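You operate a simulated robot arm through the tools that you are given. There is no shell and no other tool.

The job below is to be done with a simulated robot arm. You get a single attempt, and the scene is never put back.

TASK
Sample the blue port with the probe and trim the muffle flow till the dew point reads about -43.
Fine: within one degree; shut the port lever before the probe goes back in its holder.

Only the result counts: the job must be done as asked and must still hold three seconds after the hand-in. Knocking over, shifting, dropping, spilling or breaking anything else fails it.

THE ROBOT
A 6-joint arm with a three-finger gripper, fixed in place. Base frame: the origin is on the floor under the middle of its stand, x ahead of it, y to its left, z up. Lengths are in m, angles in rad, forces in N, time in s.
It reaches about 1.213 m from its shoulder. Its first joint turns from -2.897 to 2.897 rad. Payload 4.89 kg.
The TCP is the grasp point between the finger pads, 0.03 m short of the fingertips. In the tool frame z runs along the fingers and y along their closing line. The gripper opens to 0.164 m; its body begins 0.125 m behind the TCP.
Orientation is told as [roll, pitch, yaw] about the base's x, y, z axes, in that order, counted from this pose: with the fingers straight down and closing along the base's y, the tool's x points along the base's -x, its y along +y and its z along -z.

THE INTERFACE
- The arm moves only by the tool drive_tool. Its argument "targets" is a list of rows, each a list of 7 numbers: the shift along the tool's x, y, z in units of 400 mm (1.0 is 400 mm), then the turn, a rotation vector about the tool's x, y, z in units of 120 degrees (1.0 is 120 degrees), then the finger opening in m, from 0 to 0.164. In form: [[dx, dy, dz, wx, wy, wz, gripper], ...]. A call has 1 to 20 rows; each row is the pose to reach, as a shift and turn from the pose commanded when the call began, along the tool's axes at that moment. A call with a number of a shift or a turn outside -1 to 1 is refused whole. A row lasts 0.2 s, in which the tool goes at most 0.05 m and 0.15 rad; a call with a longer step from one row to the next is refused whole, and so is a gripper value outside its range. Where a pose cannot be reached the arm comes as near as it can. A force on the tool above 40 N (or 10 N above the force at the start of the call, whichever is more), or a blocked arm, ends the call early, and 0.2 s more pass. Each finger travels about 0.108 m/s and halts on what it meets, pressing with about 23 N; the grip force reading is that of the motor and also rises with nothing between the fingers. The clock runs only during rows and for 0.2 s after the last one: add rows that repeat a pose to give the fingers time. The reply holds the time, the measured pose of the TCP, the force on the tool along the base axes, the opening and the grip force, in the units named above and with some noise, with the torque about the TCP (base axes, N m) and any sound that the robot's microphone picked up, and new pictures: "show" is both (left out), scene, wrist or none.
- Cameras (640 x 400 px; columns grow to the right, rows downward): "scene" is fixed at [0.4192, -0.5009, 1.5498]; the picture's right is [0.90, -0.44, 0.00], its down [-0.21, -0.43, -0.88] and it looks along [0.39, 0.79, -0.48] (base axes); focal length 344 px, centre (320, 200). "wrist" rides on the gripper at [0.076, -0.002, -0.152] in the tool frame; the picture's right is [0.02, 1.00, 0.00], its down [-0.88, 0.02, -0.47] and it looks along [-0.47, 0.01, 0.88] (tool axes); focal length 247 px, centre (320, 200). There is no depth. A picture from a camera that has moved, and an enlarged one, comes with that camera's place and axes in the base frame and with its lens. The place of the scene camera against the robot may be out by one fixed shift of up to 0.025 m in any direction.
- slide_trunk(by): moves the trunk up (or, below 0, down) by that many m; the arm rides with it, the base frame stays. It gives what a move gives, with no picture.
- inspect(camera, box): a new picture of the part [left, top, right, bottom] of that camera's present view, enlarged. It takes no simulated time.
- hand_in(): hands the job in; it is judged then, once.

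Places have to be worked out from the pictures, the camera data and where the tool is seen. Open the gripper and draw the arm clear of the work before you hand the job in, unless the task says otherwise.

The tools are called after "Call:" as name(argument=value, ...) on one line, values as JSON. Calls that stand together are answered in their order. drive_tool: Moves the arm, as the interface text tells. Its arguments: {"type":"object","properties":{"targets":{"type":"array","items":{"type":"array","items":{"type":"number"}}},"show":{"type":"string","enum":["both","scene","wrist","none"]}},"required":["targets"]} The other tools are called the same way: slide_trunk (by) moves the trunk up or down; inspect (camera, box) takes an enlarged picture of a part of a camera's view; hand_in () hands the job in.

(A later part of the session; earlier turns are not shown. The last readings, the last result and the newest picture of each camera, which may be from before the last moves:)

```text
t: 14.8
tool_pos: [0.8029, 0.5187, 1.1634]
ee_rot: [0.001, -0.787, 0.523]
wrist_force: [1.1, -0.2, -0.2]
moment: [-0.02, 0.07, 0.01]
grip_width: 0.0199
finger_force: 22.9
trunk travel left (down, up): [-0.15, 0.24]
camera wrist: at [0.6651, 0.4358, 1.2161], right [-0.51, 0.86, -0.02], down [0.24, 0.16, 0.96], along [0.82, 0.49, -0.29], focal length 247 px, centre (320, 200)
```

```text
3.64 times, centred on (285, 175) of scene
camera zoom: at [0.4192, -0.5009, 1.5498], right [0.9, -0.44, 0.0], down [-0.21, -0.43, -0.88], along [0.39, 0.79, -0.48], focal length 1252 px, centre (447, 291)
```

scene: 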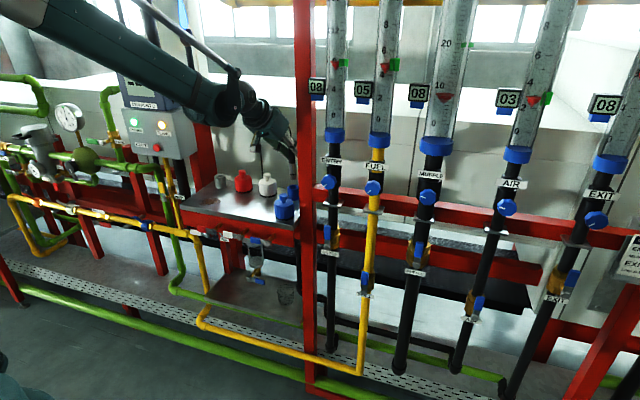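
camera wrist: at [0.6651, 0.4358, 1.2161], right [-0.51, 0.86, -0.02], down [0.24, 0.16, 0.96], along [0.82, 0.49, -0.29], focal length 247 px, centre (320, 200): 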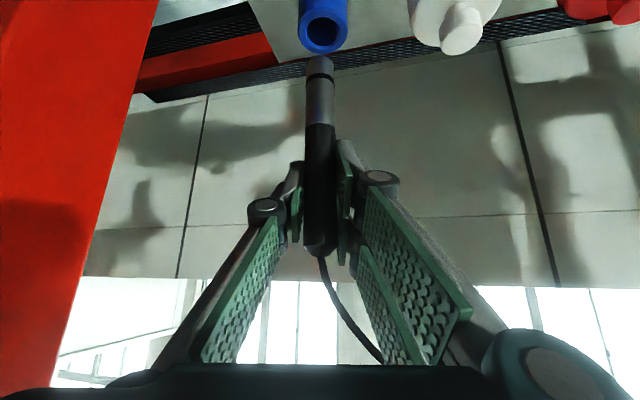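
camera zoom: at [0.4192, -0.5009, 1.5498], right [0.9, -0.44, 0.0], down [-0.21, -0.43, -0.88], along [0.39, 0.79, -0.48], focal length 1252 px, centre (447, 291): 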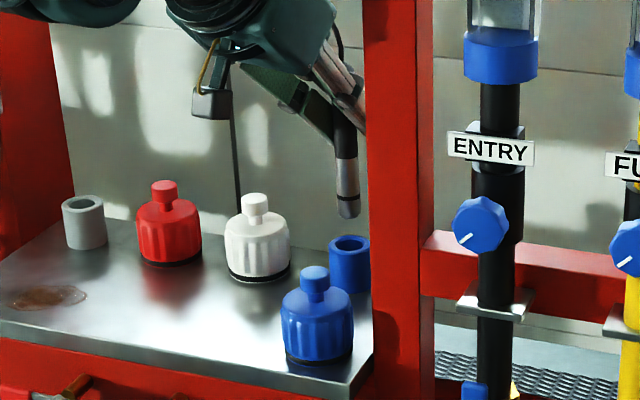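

The view is very clear, and the tube's hole (about 26 mm) is slightly larger than the shaft (about 20 mm). I'll zoom hard in the scene view for the fine alignment.

Call:
inspect(camera="scene", box=[280, 160, 310, 205])

Call:
inspect(camera="scene", box=[208, 165, 238, 195])

Call:
inspect(camera="wrist", box=[295, 0, 345, 75])

```text
8.89 times, centred on (295, 182) of scene
camera zoom: at [0.4192, -0.5009, 1.5498], right [0.9, -0.44, 0.0], down [-0.21, -0.43, -0.88], along [0.39, 0.79, -0.48], focal length 3059 px, centre (542, 356)
```

zoom: 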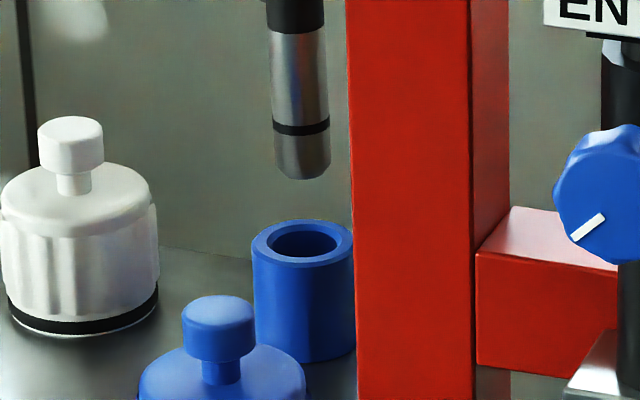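

```text
13.33 times, centred on (223, 180) of scene
camera zoom: at [0.4192, -0.5009, 1.5498], right [0.9, -0.44, 0.0], down [-0.21, -0.43, -0.88], along [0.39, 0.79, -0.48], focal length 4589 px, centre (1613, 467)
```

zoom: 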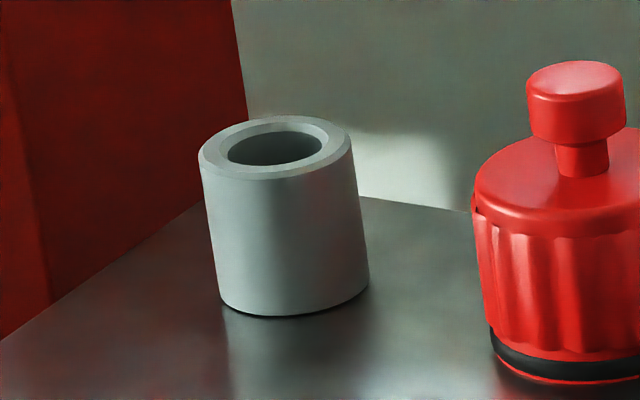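

```text
5.33 times, centred on (320, 38) of wrist
camera zoom: at [0.6651, 0.4358, 1.2161], right [-0.51, 0.86, -0.02], down [0.24, 0.16, 0.96], along [0.82, 0.49, -0.29], focal length 1317 px, centre (320, 1067)
```

zoom: 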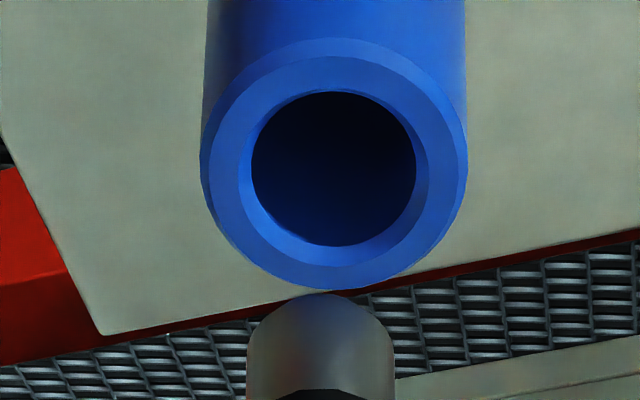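

Measured offsets: the tube is about 1.4 mm to the tool's +y side, and in depth it agrees within about 1–2 mm. I'll correct that and descend 20 mm so the tip hovers just above the rim.

Call:
drive_tool(targets=[[0.0186, 0.0018, 0.0168, 0, 0, 0, 0.005], [0.0371, 0.0035, 0.0336, 0, 0, 0, 0.005], [0.0371, 0.0035, 0.0336, 0, 0, 0, 0.005]])

Call:
inspect(camera="scene", box=[280, 160, 310, 205])

Call:
inspect(camera="wrist", box=[295, 0, 345, 100])

```text
t: 15.6
tool_pos: [0.8017, 0.5181, 1.1417]
ee_rot: [0.0, -0.786, 0.524]
wrist_force: [-0.2, 0.7, -0.2]
moment: [-0.02, -0.01, 0.0]
grip_width: 0.0201
finger_force: 22.8
trunk travel left (down, up): [-0.15, 0.24]
camera wrist: at [0.6634, 0.4358, 1.1957], right [-0.51, 0.86, -0.02], down [0.24, 0.16, 0.96], along [0.82, 0.49, -0.29], focal length 247 px, centre (320, 200)
```

scene: 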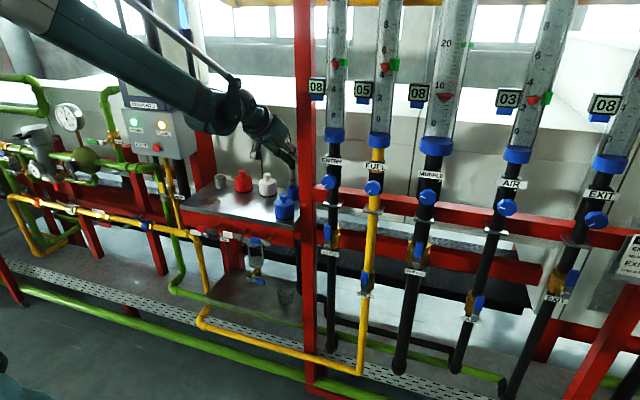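
wrist: 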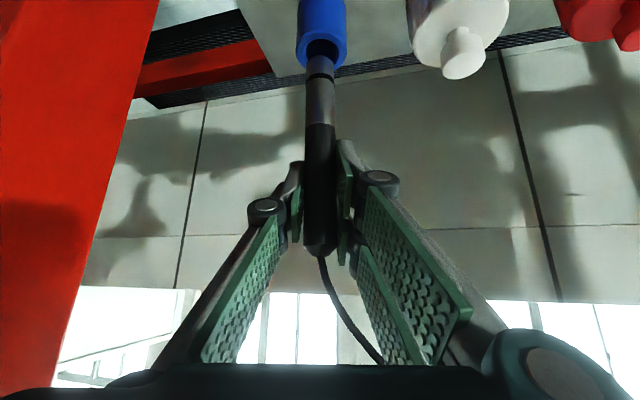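

```text
8.89 times, centred on (295, 182) of scene
camera zoom: at [0.4192, -0.5009, 1.5498], right [0.9, -0.44, 0.0], down [-0.21, -0.43, -0.88], along [0.39, 0.79, -0.48], focal length 3059 px, centre (542, 356)
```

zoom: 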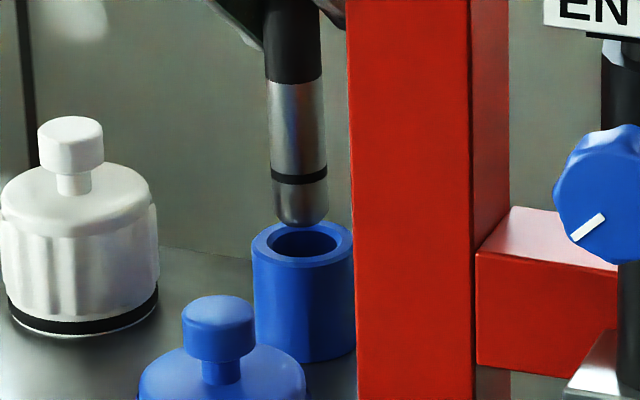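

```text
4.00 times, centred on (320, 50) of wrist
camera zoom: at [0.6634, 0.4358, 1.1957], right [-0.51, 0.86, -0.02], down [0.24, 0.16, 0.96], along [0.82, 0.49, -0.29], focal length 988 px, centre (320, 800)
```

zoom: 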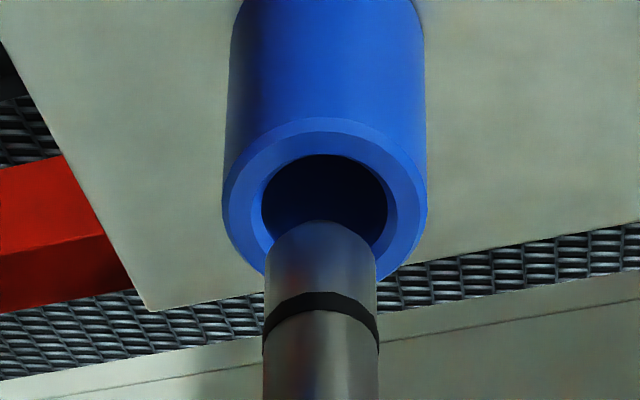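

The scene view shows the tip 0.8 mm off and the wrist view 0.4 mm off, both inside the roughly 1.9 mm clearance. I'll descend in a small step, watching the force.

Call:
drive_tool(targets=[[0.0088, 0.0006, 0.0088, 0, 0, 0, 0.005], [0.0177, 0.0006, 0.0177, 0, 0, 0, 0.005], [0.0177, 0.0006, 0.0177, 0, 0, 0, 0.005]], show="none")

Call:
inspect(camera="scene", box=[280, 160, 310, 205])

Call:
inspect(camera="wrist", box=[295, 0, 345, 100])

```text
t: 16.4
tool_pos: [0.8008, 0.52, 1.1339]
ee_rot: [-0.001, -0.786, 0.524]
wrist_force: [0.1, 0.8, -0.5]
moment: [-0.01, -0.02, 0.0]
grip_width: 0.0198
finger_force: 22.5
trunk travel left (down, up): [-0.15, 0.24]
```

```text
8.89 times, centred on (295, 182) of scene
camera zoom: at [0.4192, -0.5009, 1.5498], right [0.9, -0.44, 0.0], down [-0.21, -0.43, -0.88], along [0.39, 0.79, -0.48], focal length 3059 px, centre (542, 356)
```

zoom: 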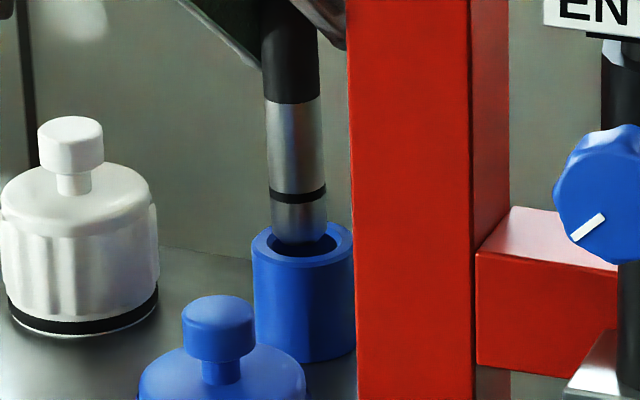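

```text
4.00 times, centred on (320, 50) of wrist
camera zoom: at [0.6628, 0.4368, 1.1872], right [-0.51, 0.86, -0.02], down [0.24, 0.16, 0.96], along [0.82, 0.49, -0.29], focal length 988 px, centre (320, 800)
```

zoom: 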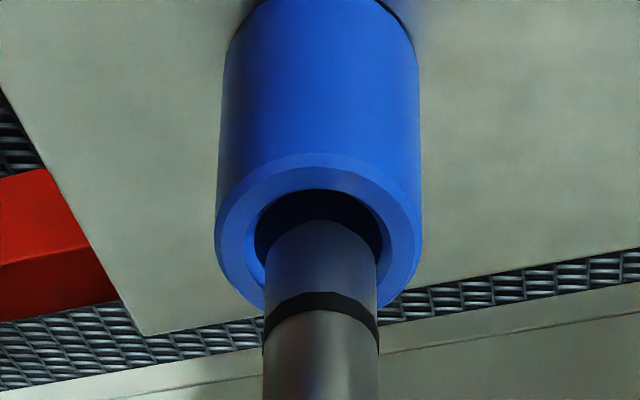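

The tip sits about 4–5 mm above the rim plane. The views suggest shifting about 0.6 mm toward −y and about 1 mm forward. I'll apply that and lower another 7 mm.

Call:
drive_tool(targets=[[-0.0018, -0.0015, 0.0018, 0, 0, 0, 0.005], [0.0044, -0.0015, 0.008, 0, 0, 0, 0.005], [0.0106, -0.0015, 0.0142, 0, 0, 0, 0.005], [0.0106, -0.0015, 0.0142, 0, 0, 0, 0.005]], show="none")

Call:
inspect(camera="scene", box=[280, 160, 310, 205])

Call:
inspect(camera="wrist", box=[295, 0, 345, 100])

```text
t: 17.4
tool_pos: [0.8013, 0.5196, 1.1263]
ee_rot: [0.0, -0.786, 0.524]
wrist_force: [0.3, -0.1, -1.7]
moment: [0.01, -0.03, 0.01]
grip_width: 0.02
finger_force: 23.2
trunk travel left (down, up): [-0.15, 0.24]
```

```text
8.89 times, centred on (295, 182) of scene
camera zoom: at [0.4192, -0.5009, 1.5498], right [0.9, -0.44, 0.0], down [-0.21, -0.43, -0.88], along [0.39, 0.79, -0.48], focal length 3059 px, centre (542, 356)
```

zoom: 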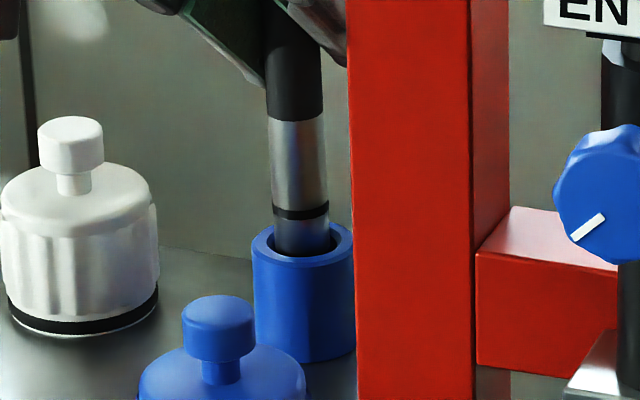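

```text
4.00 times, centred on (320, 50) of wrist
camera zoom: at [0.6639, 0.4371, 1.1796], right [-0.51, 0.86, -0.02], down [0.24, 0.16, 0.96], along [0.82, 0.49, -0.29], focal length 988 px, centre (320, 800)
```

zoom: 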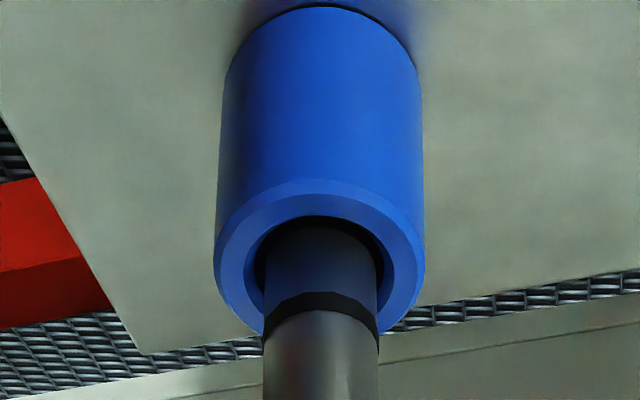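

The tip has entered the hole, slightly off-centre. I'll shift about 0.5–0.8 mm to centre it and lower 20 mm further while watching the force.

Call:
drive_tool(targets=[[-0.0014, -0.0012, 0.0014, 0, 0, 0, 0.005], [0.0074, -0.0012, 0.0102, 0, 0, 0, 0.005], [0.0163, -0.0012, 0.0191, 0, 0, 0, 0.005], [0.0251, -0.0012, 0.0279, 0, 0, 0, 0.005], [0.034, -0.0012, 0.0368, 0, 0, 0, 0.005], [0.034, -0.0012, 0.0368, 0, 0, 0, 0.005]], show="none")

Call:
inspect(camera="scene", box=[280, 160, 310, 205])

Call:
inspect(camera="wrist", box=[280, 20, 360, 140])

```text
t: 18.8
tool_pos: [0.8017, 0.5232, 1.1051]
ee_rot: [0.0, -0.786, 0.524]
wrist_force: [0.9, 0.3, -0.8]
moment: [-0.04, 0.0, -0.01]
grip_width: 0.02
finger_force: 22.5
trunk travel left (down, up): [-0.15, 0.24]
```

```text
8.89 times, centred on (295, 182) of scene
camera zoom: at [0.4192, -0.5009, 1.5498], right [0.9, -0.44, 0.0], down [-0.21, -0.43, -0.88], along [0.39, 0.79, -0.48], focal length 3059 px, centre (542, 356)
```

zoom: 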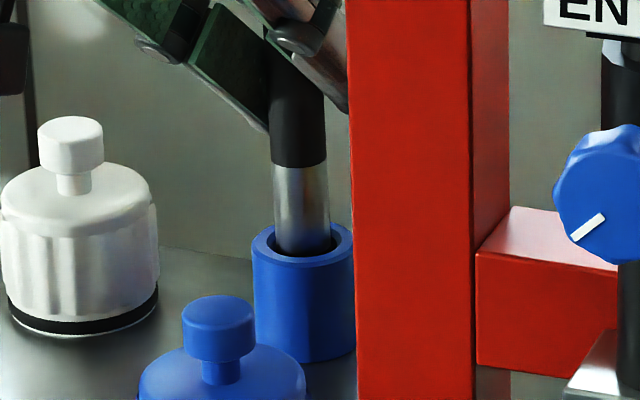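

```text
3.33 times, centred on (320, 80) of wrist
camera zoom: at [0.665, 0.4381, 1.1592], right [-0.51, 0.86, -0.02], down [0.24, 0.16, 0.96], along [0.82, 0.49, -0.29], focal length 823 px, centre (320, 600)
```

zoom: 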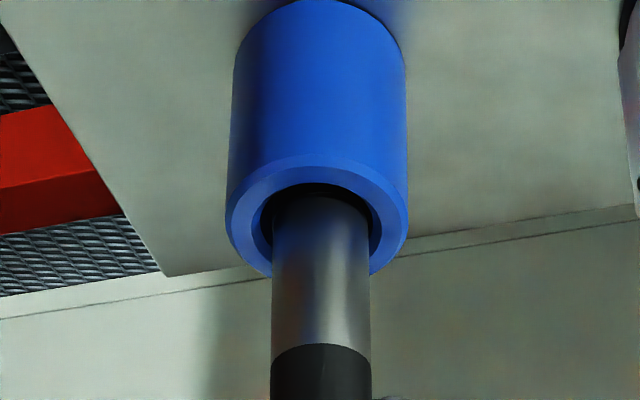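

It's centred and about 25 mm deep with no force. I'll continue down toward the seating depth in small steps.

Call:
drive_tool(targets=[[0.0071, 0, 0.0071, 0, 0, 0, 0.005], [0.0141, 0, 0.0141, 0, 0, 0, 0.005], [0.0194, 0, 0.0194, 0, 0, 0, 0.005], [0.0194, 0, 0.0194, 0, 0, 0, 0.005]], show="none")

Call:
inspect(camera="scene", box=[280, 160, 310, 205])

Call:
inspect(camera="scene", box=[100, 50, 200, 120])

```text
t: 19.8
tool_pos: [0.8022, 0.5211, 1.0958]
ee_rot: [-0.001, -0.785, 0.524]
wrist_force: [0.5, 0.3, -1.1]
moment: [-0.01, 0.02, 0.0]
grip_width: 0.02
finger_force: 23.4
trunk travel left (down, up): [-0.15, 0.24]
```

```text
8.89 times, centred on (295, 182) of scene
camera zoom: at [0.4192, -0.5009, 1.5498], right [0.9, -0.44, 0.0], down [-0.21, -0.43, -0.88], along [0.39, 0.79, -0.48], focal length 3059 px, centre (542, 356)
```

zoom: 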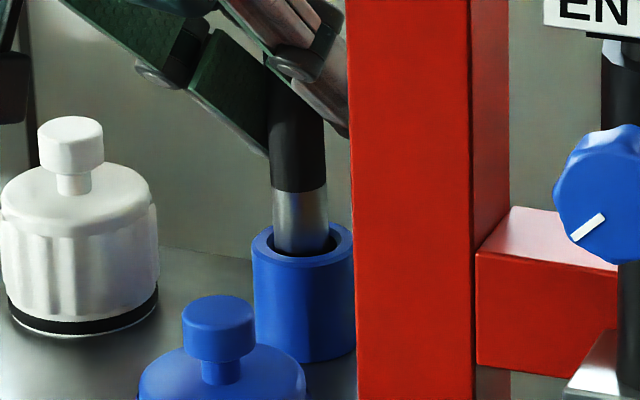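

```text
5.71 times, centred on (150, 85) of scene
camera zoom: at [0.4192, -0.5009, 1.5498], right [0.9, -0.44, 0.0], down [-0.21, -0.43, -0.88], along [0.39, 0.79, -0.48], focal length 1967 px, centre (1291, 857)
```

zoom: 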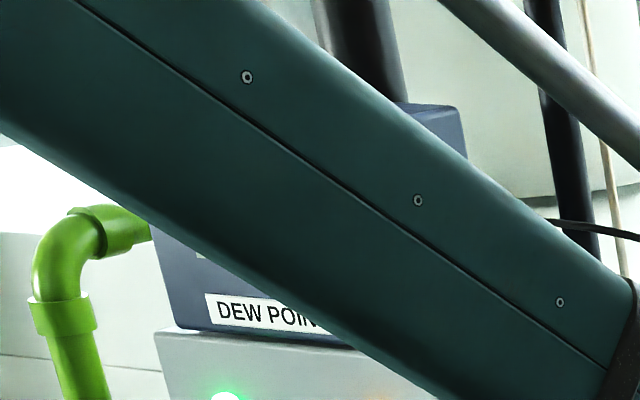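

Call:
drive_tool(targets=[[0.0027, 0, 0.0027, 0, 0, 0, 0.005], [0.0053, 0, 0.0053, 0, 0, 0, 0.005], [0.0053, 0, 0.0053, 0, 0, 0, 0.005]], show="none")

```text
t: 20.6
tool_pos: [0.8016, 0.5202, 1.0934]
ee_rot: [0.0, -0.786, 0.523]
wrist_force: [-0.2, 1.0, 19.5]
moment: [0.18, 0.05, 0.01]
grip_width: 0.02
finger_force: 23.4
trunk travel left (down, up): [-0.15, 0.24]
```

It has bottomed out with a 19 N reaction. I'll ease off by 2 mm, then open the fingers to release the probe in the port.

Call:
drive_tool(targets=[[-0.0035, 0, -0.0035, 0, 0, 0, 0.005], [-0.0035, 0, -0.0035, 0, 0, 0, 0.005], [-0.0035, 0, -0.0035, 0, 0, 0, 0.03], [-0.0035, 0, -0.0035, 0, 0, 0, 0.05], [-0.0035, 0, -0.0035, 0, 0, 0, 0.06], [-0.0035, 0, -0.0035, 0, 0, 0, 0.06]])

```text
t: 22.0
tool_pos: [0.8032, 0.5215, 1.0938]
ee_rot: [0.0, -0.783, 0.524]
wrist_force: [0.9, 0.6, 0.5]
moment: [0.02, 0.0, -0.01]
grip_width: 0.0601
finger_force: 0.1
trunk travel left (down, up): [-0.15, 0.24]
camera wrist: at [0.6656, 0.4377, 1.1479], right [-0.51, 0.86, -0.02], down [0.24, 0.16, 0.96], along [0.82, 0.49, -0.29], focal length 247 px, centre (320, 200)
```

scene: 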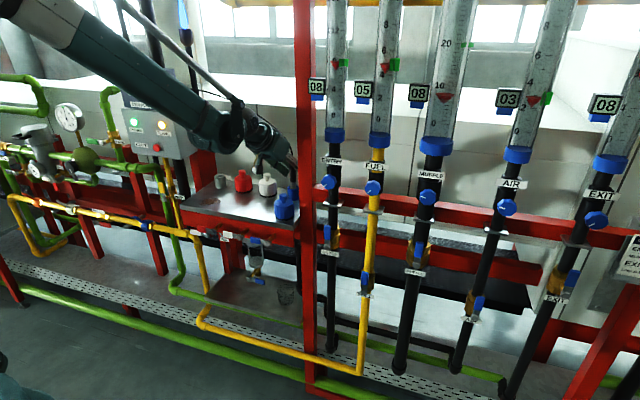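
wrist: 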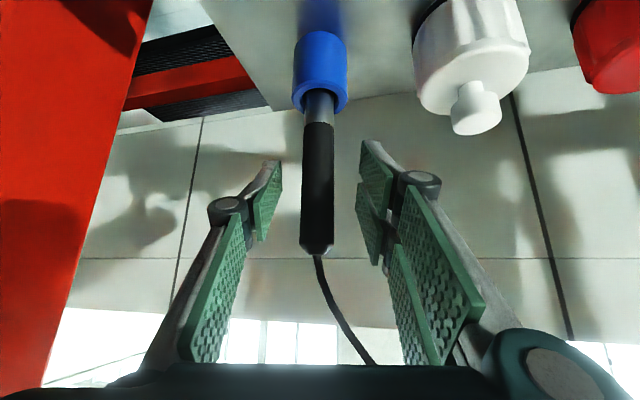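

The probe stands freely and upright in the blue port. I'll withdraw the hand back and up, clearing the blue cap in front.

Call:
drive_tool(targets=[[0.0354, 0, -0.0707, 0, 0, 0, 0.06], [0.0619, 0, -0.1503, 0, 0, 0, 0.06], [0.053, 0, -0.265, 0, 0, 0, 0.06], [0.053, 0, -0.371, 0, 0, 0, 0.06], [0.0884, 0, -0.477, 0, 0, 0, 0.06], [0.1414, 0, -0.5657, 0, 0, 0, 0.06], [0.2121, 0, -0.6364, 0, 0, 0, 0.06]])

```text
t: 23.6
tool_pos: [0.5994, 0.4008, 1.213]
ee_rot: [0.001, -0.783, 0.525]
wrist_force: [1.0, 1.8, -1.4]
moment: [-0.09, 0.13, -0.01]
grip_width: 0.0601
finger_force: 0.1
trunk travel left (down, up): [-0.15, 0.24]
camera wrist: at [0.4612, 0.3183, 1.2673], right [-0.51, 0.86, -0.02], down [0.24, 0.16, 0.96], along [0.82, 0.49, -0.29], focal length 247 px, centre (320, 200)
```

scene: 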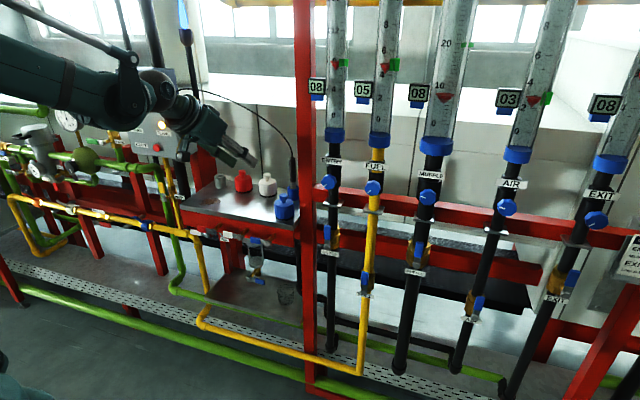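
wrist: 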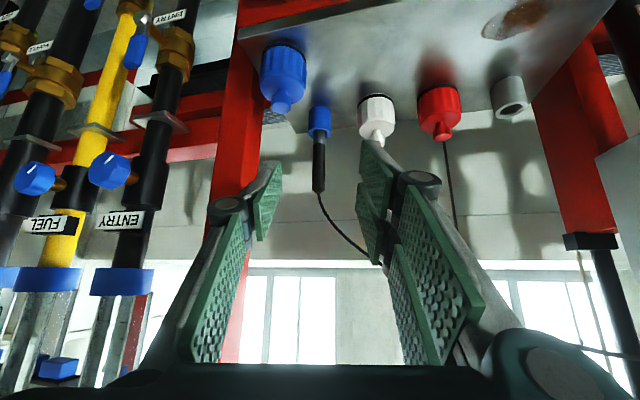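

The probe stays upright in the port and the cable hangs freely. Next is the port lever. I'll swing yaw back to 45°, back off, then bring the tool horizontal in front of the blue lever with the fingers closed.

Call:
drive_tool(targets=[[0.0512, -0.0194, -0.0512, -0.0221, 0, -0.0221, 0.05], [0.1024, -0.0389, -0.1024, -0.0442, 0, -0.0442, 0.04], [0.1537, -0.0583, -0.1537, -0.0663, 0, -0.0663, 0.02], [0.2049, -0.0777, -0.2049, -0.0884, 0, -0.0884, 0.01]], show="none")

Call:
drive_tool(targets=[[0.0603, -0.0052, 0.0603, 0, -0.0469, 0, 0.0], [0.1207, -0.0104, 0.1207, 0, -0.0938, 0, 0.0], [0.181, -0.0156, 0.181, 0, -0.1406, 0, 0.0], [0.2413, -0.0208, 0.2413, 0, -0.1875, 0, 0.0], [0.3016, -0.0259, 0.3016, 0, -0.2344, 0, 0.0], [0.362, -0.0311, 0.362, 0, -0.2813, 0, 0.0], [0.4223, -0.0363, 0.4223, 0, -0.3281, 0, 0.0], [0.4826, -0.0415, 0.4826, 0, -0.375, 0, 0.0]])

```text
t: 24.6
tool_pos: [0.5099, 0.3143, 1.2138]
ee_rot: [0.001, -0.786, 0.787]
wrist_force: [2.0, 0.4, -0.2]
moment: [-0.08, 0.14, 0.02]
grip_width: 0.01
finger_force: 0.1
trunk travel left (down, up): [-0.15, 0.24]
```

```text
t: 26.4
tool_pos: [0.5603, 0.3167, 1.1472]
ee_rot: [0.001, -1.551, 0.785]
wrist_force: [-0.7, -0.4, 1.0]
moment: [-0.06, 0.07, -0.11]
grip_width: 0.0002
finger_force: 22.5
out of reach, approached as far as the arm can: row 5, 6, 7, 8
trunk travel left (down, up): [-0.15, 0.24]
camera wrist: at [0.4549, 0.2054, 1.0731], right [-0.71, 0.71, -0.02], down [-0.34, -0.31, 0.89], along [0.62, 0.64, 0.46], focal length 247 px, centre (320, 200)
```

scene: 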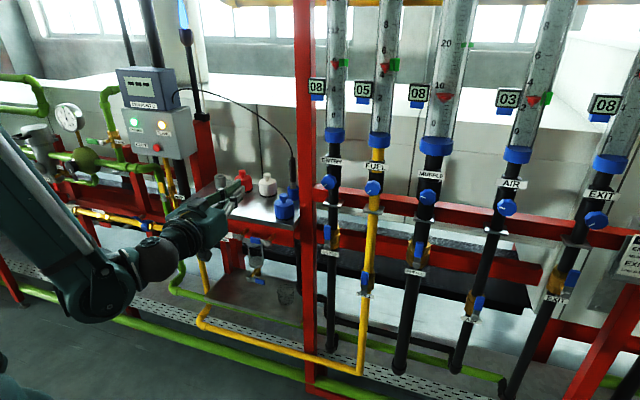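
wrist: 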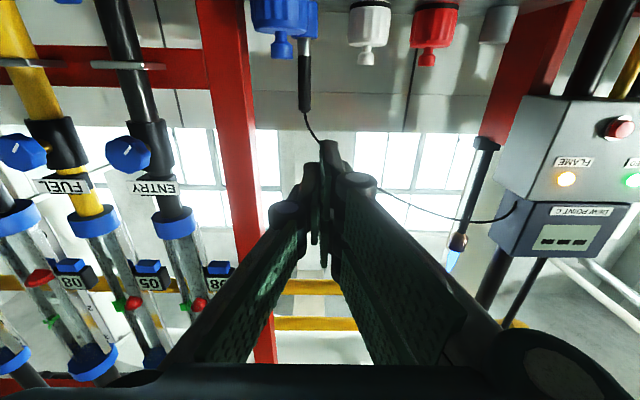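

A horizontal pose that low is out of reach at this trunk height (TCP stopped at z 1.147). I'll lower the trunk to give the arm room; the space below the hand is free.

Call:
slide_trunk(by=-0.12)

```text
t: 27.9
tool_pos: [0.5615, 0.316, 1.0257]
ee_rot: [0.001, -1.552, 0.786]
wrist_force: [-0.6, -0.3, -0.9]
moment: [0.01, 0.02, -0.03]
grip_width: 0.0
finger_force: 23.0
trunk travel left (down, up): [-0.03, 0.36]
```

Call:
drive_tool(targets=[[0, 0, 0, 0, 0, 0, 0.0]])

```text
t: 28.3
tool_pos: [0.562, 0.3164, 1.026]
ee_rot: [0.003, -1.55, 0.788]
wrist_force: [-0.1, -0.2, -0.3]
moment: [-0.03, 0.02, -0.02]
grip_width: 0.0
finger_force: 23.1
trunk travel left (down, up): [-0.03, 0.36]
camera wrist: at [0.4552, 0.2056, 0.9529], right [-0.71, 0.7, -0.02], down [-0.33, -0.31, 0.89], along [0.62, 0.64, 0.45], focal length 247 px, centre (320, 200)
```

scene: 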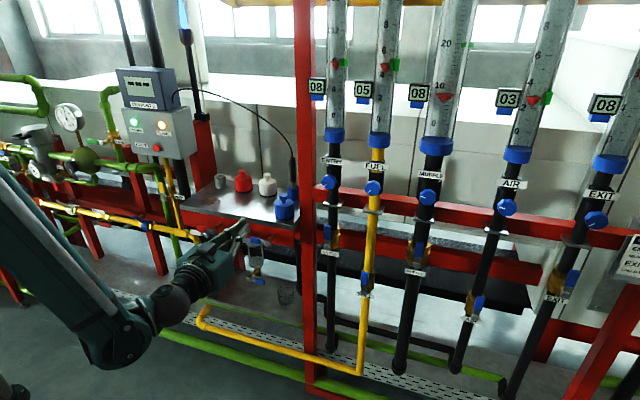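
wrist: 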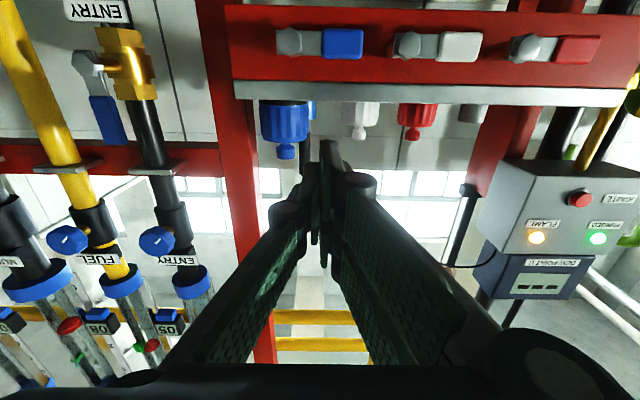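

Now the levers are in plain sight. I place the blue lever's pivot at about n 0.712, t 0.203, z 0.929 (n is depth along the panel normal, t runs rightward along it). Its handle extends left to t≈0.14. The sister valves that are open (PILOT, FUEL) point up and the shut PURGE points left, so this one should open by swinging up. I'll lower the trunk the last bit so the fingers can get beneath it.

Call:
slide_trunk(by=-0.03)

```text
t: 29.1
tool_pos: [0.5614, 0.3165, 0.997]
ee_rot: [0.002, -1.55, 0.787]
wrist_force: [-0.7, -0.5, 0.6]
moment: [-0.01, 0.01, 0.02]
grip_width: 0.0
finger_force: 22.7
trunk travel left (down, up): [0.0, 0.39]
```

Call:
drive_tool(targets=[[0.02, 0.002, -0.01, 0, 0.057, 0, 0.0], [0.06, 0.004, -0.02, 0, 0.114, 0, 0.0], [0.11, 0.006, -0.03, 0, 0.171, 0, 0.0], [0.17, 0.008, -0.04, 0, 0.228, 0, 0.0], [0.235, 0.01, -0.0465, 0, 0.2817, 0, 0.0], [0.306, 0.0125, -0.0465, 0, 0.2817, 0, 0.0]])

```text
t: 30.4
tool_pos: [0.5412, 0.305, 0.8741]
ee_rot: [0.002, -0.96, 0.787]
wrist_force: [-1.3, -0.7, 0.1]
moment: [0.02, -0.09, -0.08]
grip_width: 0.0
finger_force: 22.9
trunk travel left (down, up): [0.0, 0.39]
camera wrist: at [0.4259, 0.1835, 0.899], right [-0.72, 0.7, -0.02], down [0.07, 0.1, 0.99], along [0.69, 0.71, -0.12], focal length 247 px, centre (320, 200)
```

scene: 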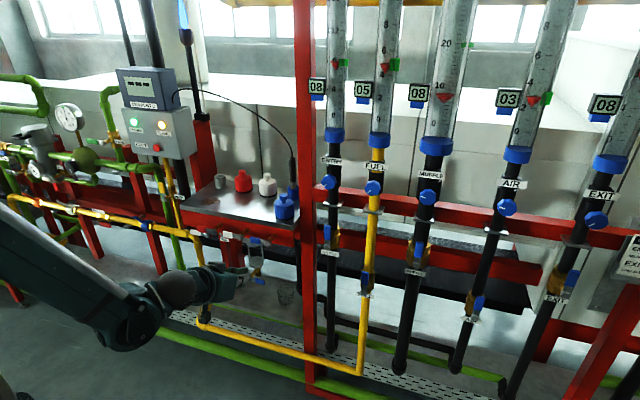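
wrist: 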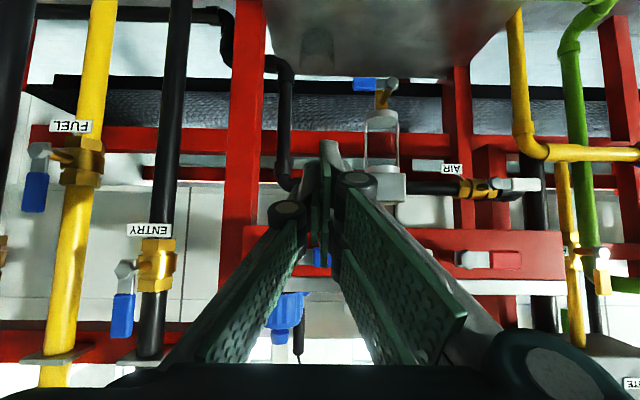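

Call:
inspect(camera="wrist", box=[240, 120, 440, 320])

Call:
inspect(camera="scene", box=[180, 200, 310, 320])

```text
2.00 times, centred on (340, 220) of wrist
camera zoom: at [0.4259, 0.1835, 0.899], right [-0.72, 0.7, -0.02], down [0.07, 0.1, 0.99], along [0.69, 0.71, -0.12], focal length 494 px, centre (280, 160)
```

zoom: 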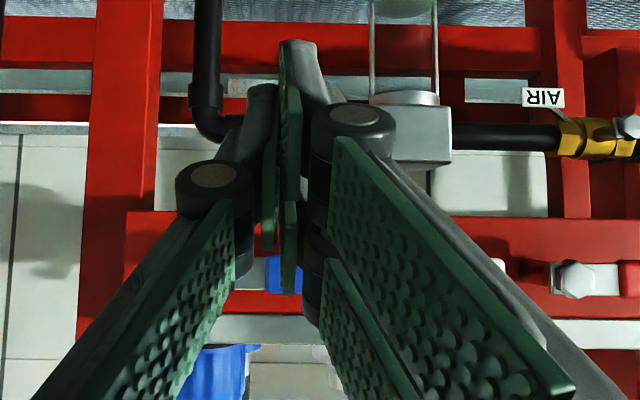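

```text
3.33 times, centred on (245, 260) of scene
camera zoom: at [0.4192, -0.5009, 1.5498], right [0.9, -0.44, 0.0], down [-0.21, -0.43, -0.88], along [0.39, 0.79, -0.48], focal length 1147 px, centre (570, 0)
```

zoom: 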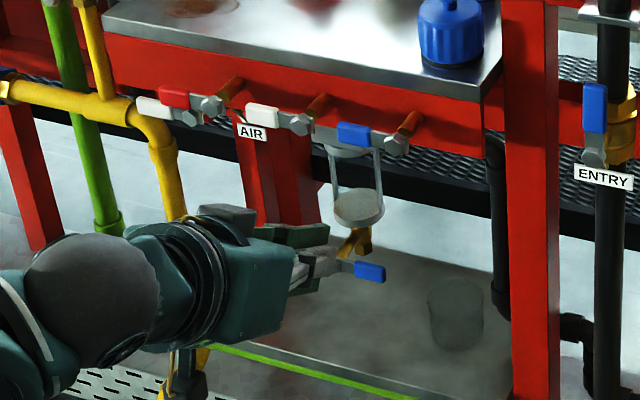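

The bowl bracket works out well behind (n≈0.85) and the beam face is at n≈0.767, so the space under the lever is free. I'll advance the closed fingertips beneath the blue handle.

Call:
drive_tool(targets=[[-0.039, 0, 0.0643, 0, 0, 0, 0.0], [-0.0779, 0, 0.1286, 0, 0, 0, 0.0], [-0.1168, 0, 0.1929, 0, 0, 0, 0.0], [-0.1168, 0, 0.1929, 0, 0, 0, 0.0]])

Call:
inspect(camera="wrist", box=[240, 120, 440, 320])

Call:
inspect(camera="scene", box=[200, 200, 310, 300])

```text
t: 31.4
tool_pos: [0.604, 0.3681, 0.8686]
ee_rot: [0.0, -0.959, 0.789]
wrist_force: [-0.6, -0.9, 0.5]
moment: [0.01, -0.06, -0.01]
grip_width: 0.0001
finger_force: 22.9
trunk travel left (down, up): [0.0, 0.39]
camera wrist: at [0.4884, 0.2473, 0.8934], right [-0.72, 0.7, -0.02], down [0.07, 0.1, 0.99], along [0.69, 0.71, -0.12], focal length 247 px, centre (320, 200)
```

scene: 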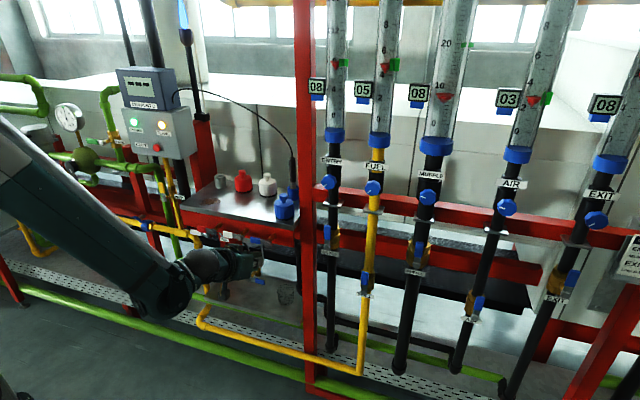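
wrist: 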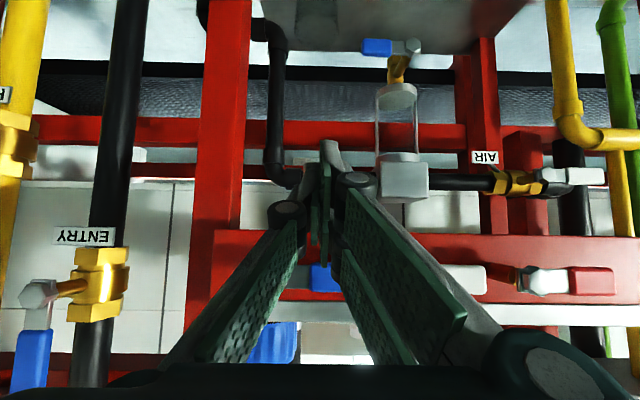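

```text
2.00 times, centred on (340, 220) of wrist
camera zoom: at [0.4884, 0.2473, 0.8934], right [-0.72, 0.7, -0.02], down [0.07, 0.1, 0.99], along [0.69, 0.71, -0.12], focal length 494 px, centre (280, 160)
```

zoom: 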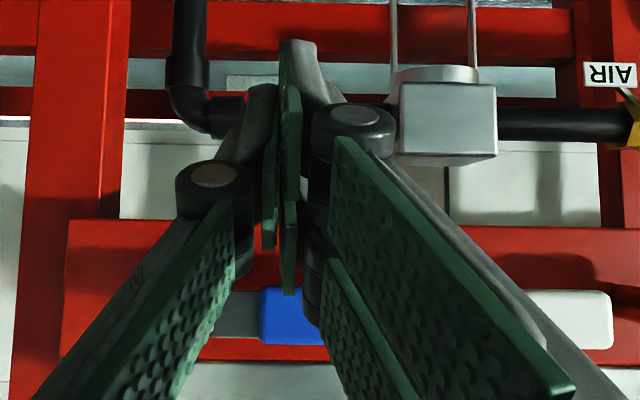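

```text
4.00 times, centred on (255, 250) of scene
camera zoom: at [0.4192, -0.5009, 1.5498], right [0.9, -0.44, 0.0], down [-0.21, -0.43, -0.88], along [0.39, 0.79, -0.48], focal length 1377 px, centre (580, 0)
```

zoom: 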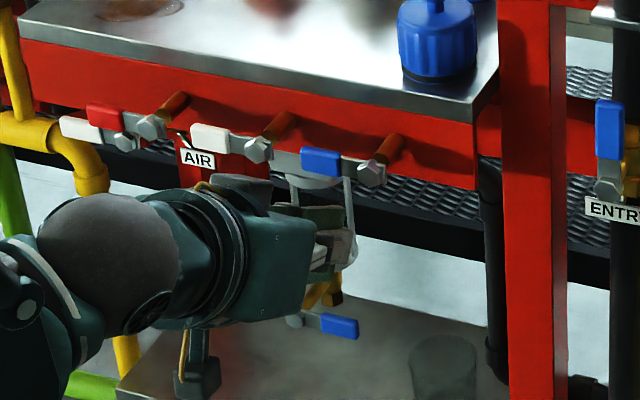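

The fingertips are beneath the handle (TCP z 0.868). I'll push up in steps and watch the force and the lever.

Call:
drive_tool(targets=[[-0.0205, 0, -0.0143, 0, 0, 0, 0.0], [-0.041, 0, -0.0287, 0, 0, 0, 0.0], [-0.0614, 0, -0.043, 0, 0, 0, 0.0], [-0.0614, 0, -0.043, 0, 0, 0, 0.0]])

Call:
inspect(camera="wrist", box=[240, 120, 440, 320])

Call:
inspect(camera="scene", box=[200, 200, 310, 300])

```text
t: 32.5
tool_pos: [0.6056, 0.3682, 0.8992]
ee_rot: [-0.003, -0.956, 0.791]
wrist_force: [-4.7, -7.0, -17.1]
moment: [-0.16, 0.15, -0.03]
grip_width: 0.0
finger_force: 23.3
trunk travel left (down, up): [0.0, 0.39]
stopped in row 4: the force on the tool passed its limit at 42 N (the readings are from after the stop); the commanded pose is now the measured one
camera wrist: at [0.4883, 0.2464, 0.9241], right [-0.72, 0.69, -0.02], down [0.07, 0.1, 0.99], along [0.69, 0.71, -0.12], focal length 247 px, centre (320, 200)
```

scene: 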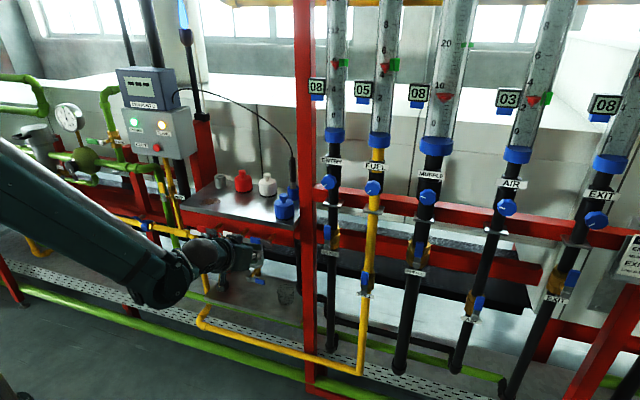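
wrist: 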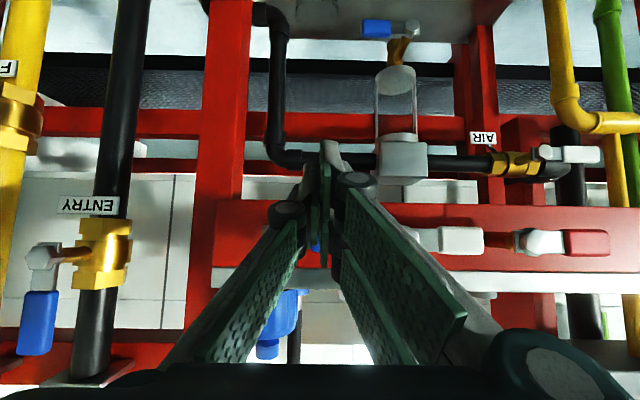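

```text
2.00 times, centred on (340, 220) of wrist
camera zoom: at [0.4883, 0.2464, 0.9241], right [-0.72, 0.69, -0.02], down [0.07, 0.1, 0.99], along [0.69, 0.71, -0.12], focal length 494 px, centre (280, 160)
```

zoom: 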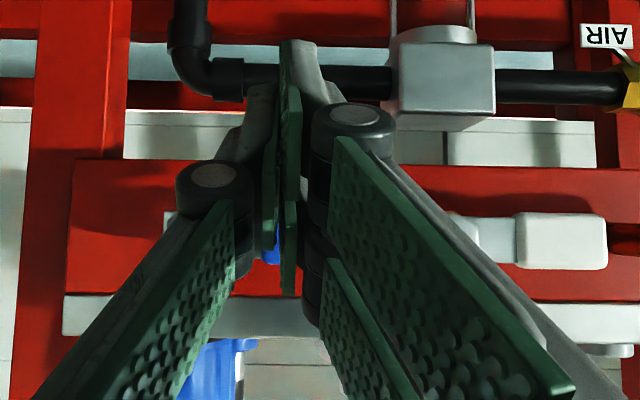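

```text
4.00 times, centred on (255, 250) of scene
camera zoom: at [0.4192, -0.5009, 1.5498], right [0.9, -0.44, 0.0], down [-0.21, -0.43, -0.88], along [0.39, 0.79, -0.48], focal length 1377 px, centre (580, 0)
```

zoom: 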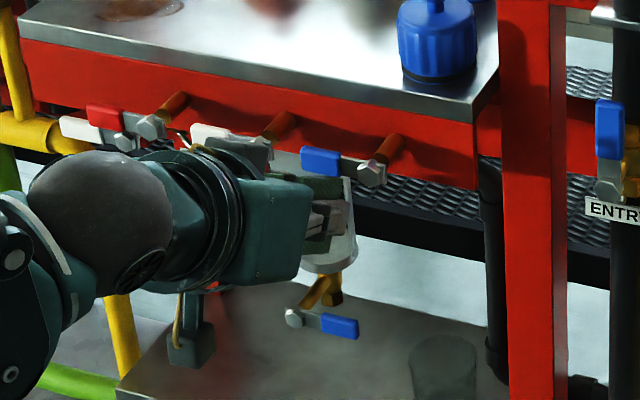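

The lever didn't budge upward. The 42 N limit tripped right at contact, so it must open downward. I'll back out from beneath, go above it, and set the tool to 45° to press down from above.

Call:
drive_tool(targets=[[0.0408, 0, 0.0288, 0, 0, 0, 0.0], [0.113, 0, -0.0733, 0, 0, 0, 0.0], [0.185, 0, -0.1754, 0, 0, 0, 0.0], [0.089, 0.005, -0.2427, 0, 0.027, 0, 0.0], [-0.007, 0.01, -0.3108, 0, 0.054, 0, 0.0], [-0.101, 0.02, -0.3773, 0, 0.0817, 0, 0.0]])

Call:
inspect(camera="scene", box=[200, 200, 310, 300])

```text
t: 33.9
tool_pos: [0.5289, 0.3031, 1.0196]
ee_rot: [0.0, -0.786, 0.788]
wrist_force: [1.3, -0.3, 0.7]
moment: [-0.02, 0.01, 0.01]
grip_width: 0.0
finger_force: 23.1
trunk travel left (down, up): [0.0, 0.39]
camera wrist: at [0.4177, 0.1863, 1.0731], right [-0.72, 0.69, -0.02], down [0.19, 0.22, 0.96], along [0.67, 0.69, -0.29], focal length 247 px, centre (320, 200)
```

scene: 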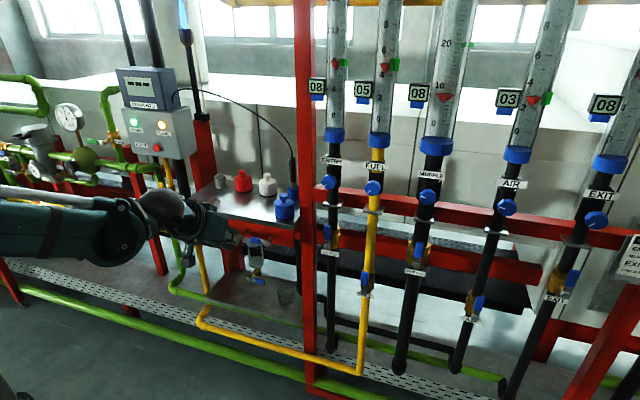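
wrist: 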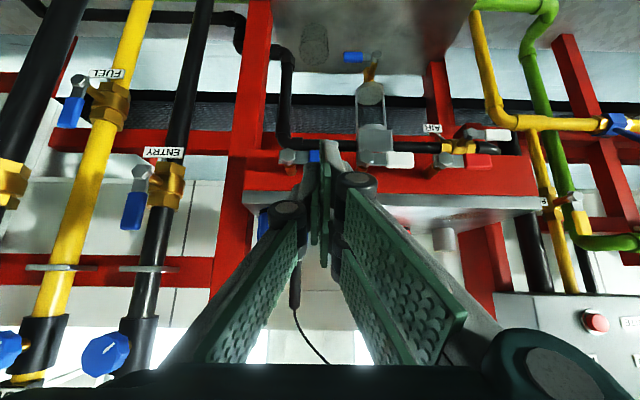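

```text
4.00 times, centred on (255, 250) of scene
camera zoom: at [0.4192, -0.5009, 1.5498], right [0.9, -0.44, 0.0], down [-0.21, -0.43, -0.88], along [0.39, 0.79, -0.48], focal length 1377 px, centre (580, 0)
```

zoom: 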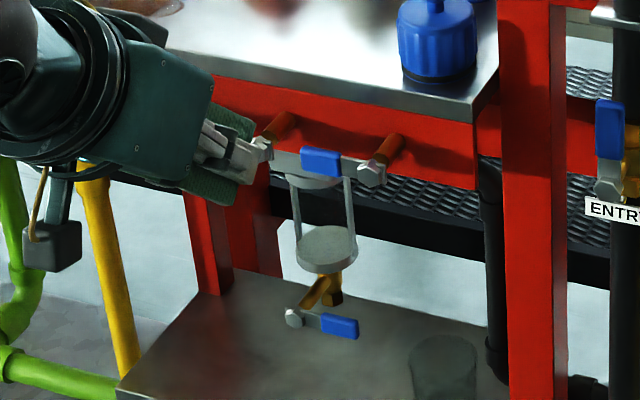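

Call:
drive_tool(targets=[[-0.0523, 0, 0.0758, 0, 0, 0, 0.0], [-0.1045, 0, 0.1517, 0, 0, 0, 0.0], [-0.1568, 0, 0.2275, 0, 0, 0, 0.0], [-0.1568, 0, 0.2275, 0, 0, 0, 0.0]])

Call:
inspect(camera="scene", box=[220, 200, 300, 270])

Call:
inspect(camera="wrist", box=[220, 60, 420, 260])

```text
t: 34.9
tool_pos: [0.6067, 0.3787, 0.9971]
ee_rot: [0.0, -0.787, 0.788]
wrist_force: [-0.2, -0.1, -0.3]
moment: [0.03, -0.05, -0.03]
grip_width: 0.0002
finger_force: 23.0
trunk travel left (down, up): [0.0, 0.39]
camera wrist: at [0.4954, 0.2624, 1.0509], right [-0.72, 0.69, -0.02], down [0.19, 0.22, 0.96], along [0.67, 0.69, -0.29], focal length 247 px, centre (320, 200)
```

scene: 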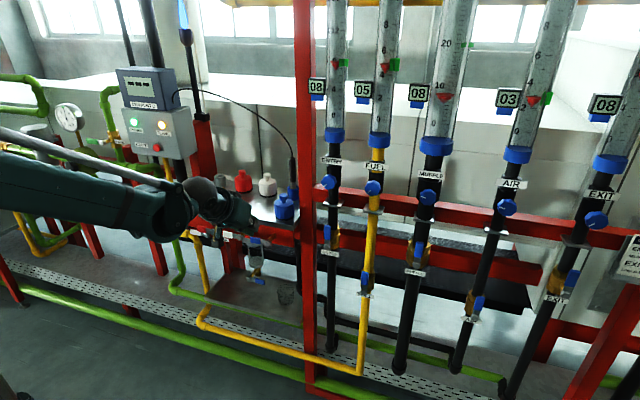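
wrist: 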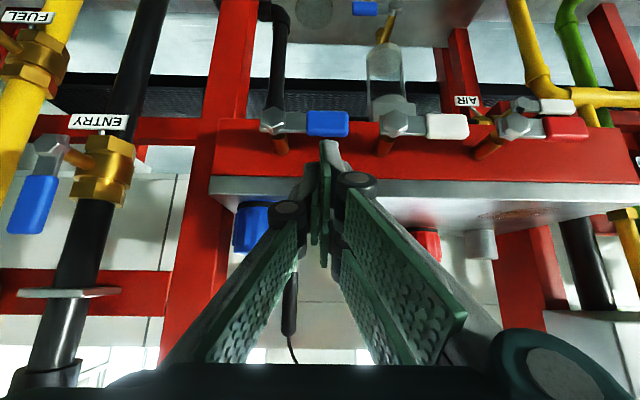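

```text
5.71 times, centred on (260, 235) of scene
camera zoom: at [0.4192, -0.5009, 1.5498], right [0.9, -0.44, 0.0], down [-0.21, -0.43, -0.88], along [0.39, 0.79, -0.48], focal length 1967 px, centre (663, 0)
```

zoom: 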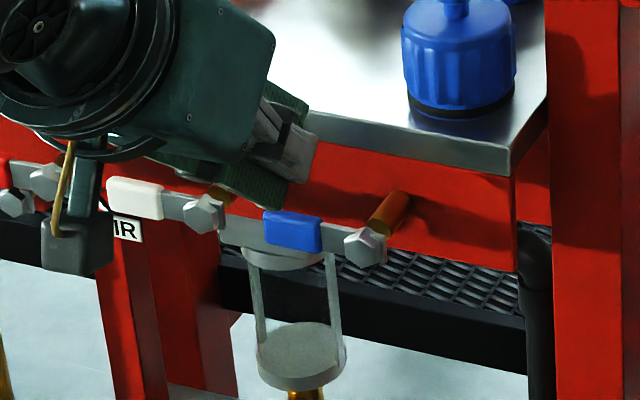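

```text
2.00 times, centred on (320, 160) of wrist
camera zoom: at [0.4954, 0.2624, 1.0509], right [-0.72, 0.69, -0.02], down [0.19, 0.22, 0.96], along [0.67, 0.69, -0.29], focal length 494 px, centre (320, 280)
```

zoom: 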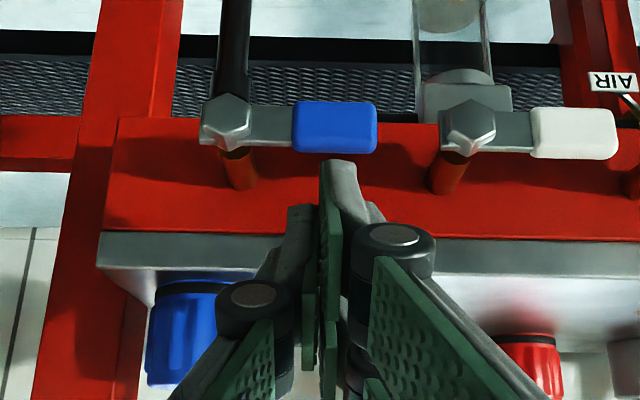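

The fingertips are right above the blue handle. I'll press straight down in small steps.

Call:
drive_tool(targets=[[0.0184, 0, 0.0184, 0, 0, 0, 0.0], [0.0368, 0, 0.0368, 0, 0, 0, 0.0], [0.0552, 0, 0.0552, 0, 0, 0, 0.0], [0.0736, 0, 0.0736, 0, 0, 0, 0.0], [0.092, 0, 0.092, 0, 0, 0, 0.0]])

Call:
inspect(camera="scene", box=[220, 200, 300, 270])

Call:
inspect(camera="wrist", box=[220, 60, 420, 260])

```text
t: 36.1
tool_pos: [0.6044, 0.3808, 0.9457]
ee_rot: [-0.001, -0.788, 0.789]
wrist_force: [-3.6, -2.5, 3.0]
moment: [-0.06, 0.02, -0.04]
grip_width: 0.0001
finger_force: 45.1
trunk travel left (down, up): [0.0, 0.39]
camera wrist: at [0.494, 0.2632, 0.9996], right [-0.72, 0.69, -0.02], down [0.19, 0.22, 0.96], along [0.67, 0.69, -0.29], focal length 247 px, centre (320, 200)
```

scene: 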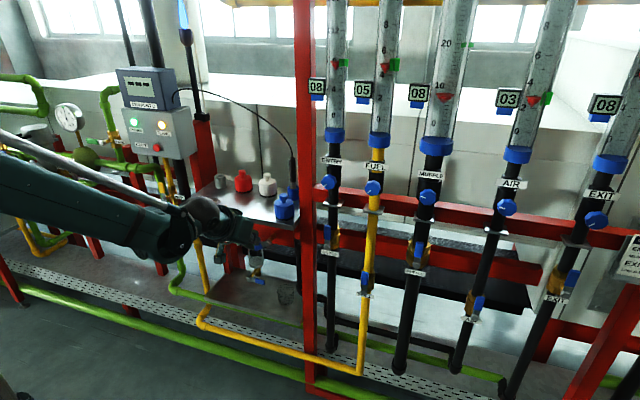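
wrist: 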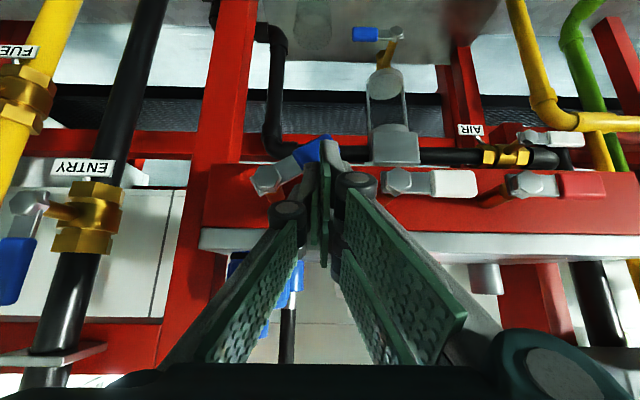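

```text
5.71 times, centred on (260, 235) of scene
camera zoom: at [0.4192, -0.5009, 1.5498], right [0.9, -0.44, 0.0], down [-0.21, -0.43, -0.88], along [0.39, 0.79, -0.48], focal length 1967 px, centre (663, 0)
```

zoom: 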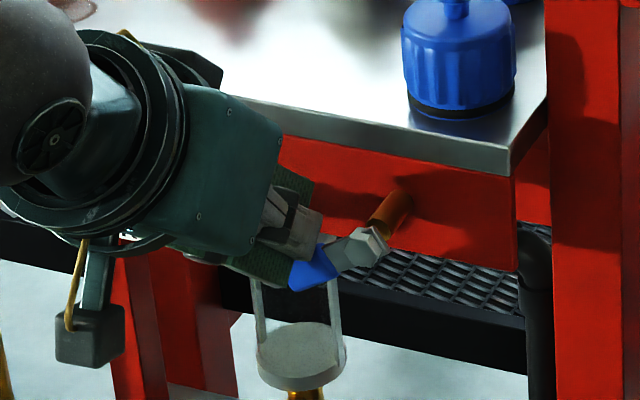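

```text
2.00 times, centred on (320, 160) of wrist
camera zoom: at [0.494, 0.2632, 0.9996], right [-0.72, 0.69, -0.02], down [0.19, 0.22, 0.96], along [0.67, 0.69, -0.29], focal length 494 px, centre (320, 280)
```

zoom: 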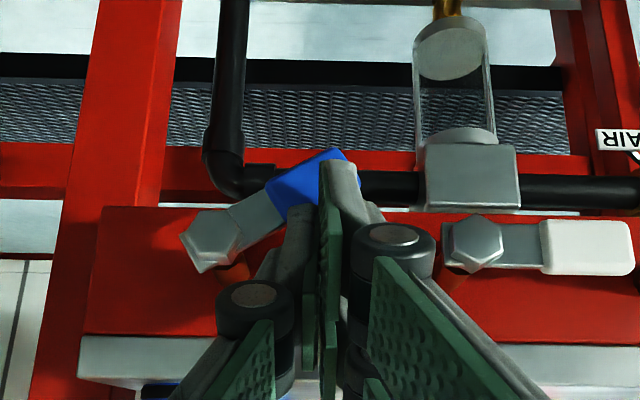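

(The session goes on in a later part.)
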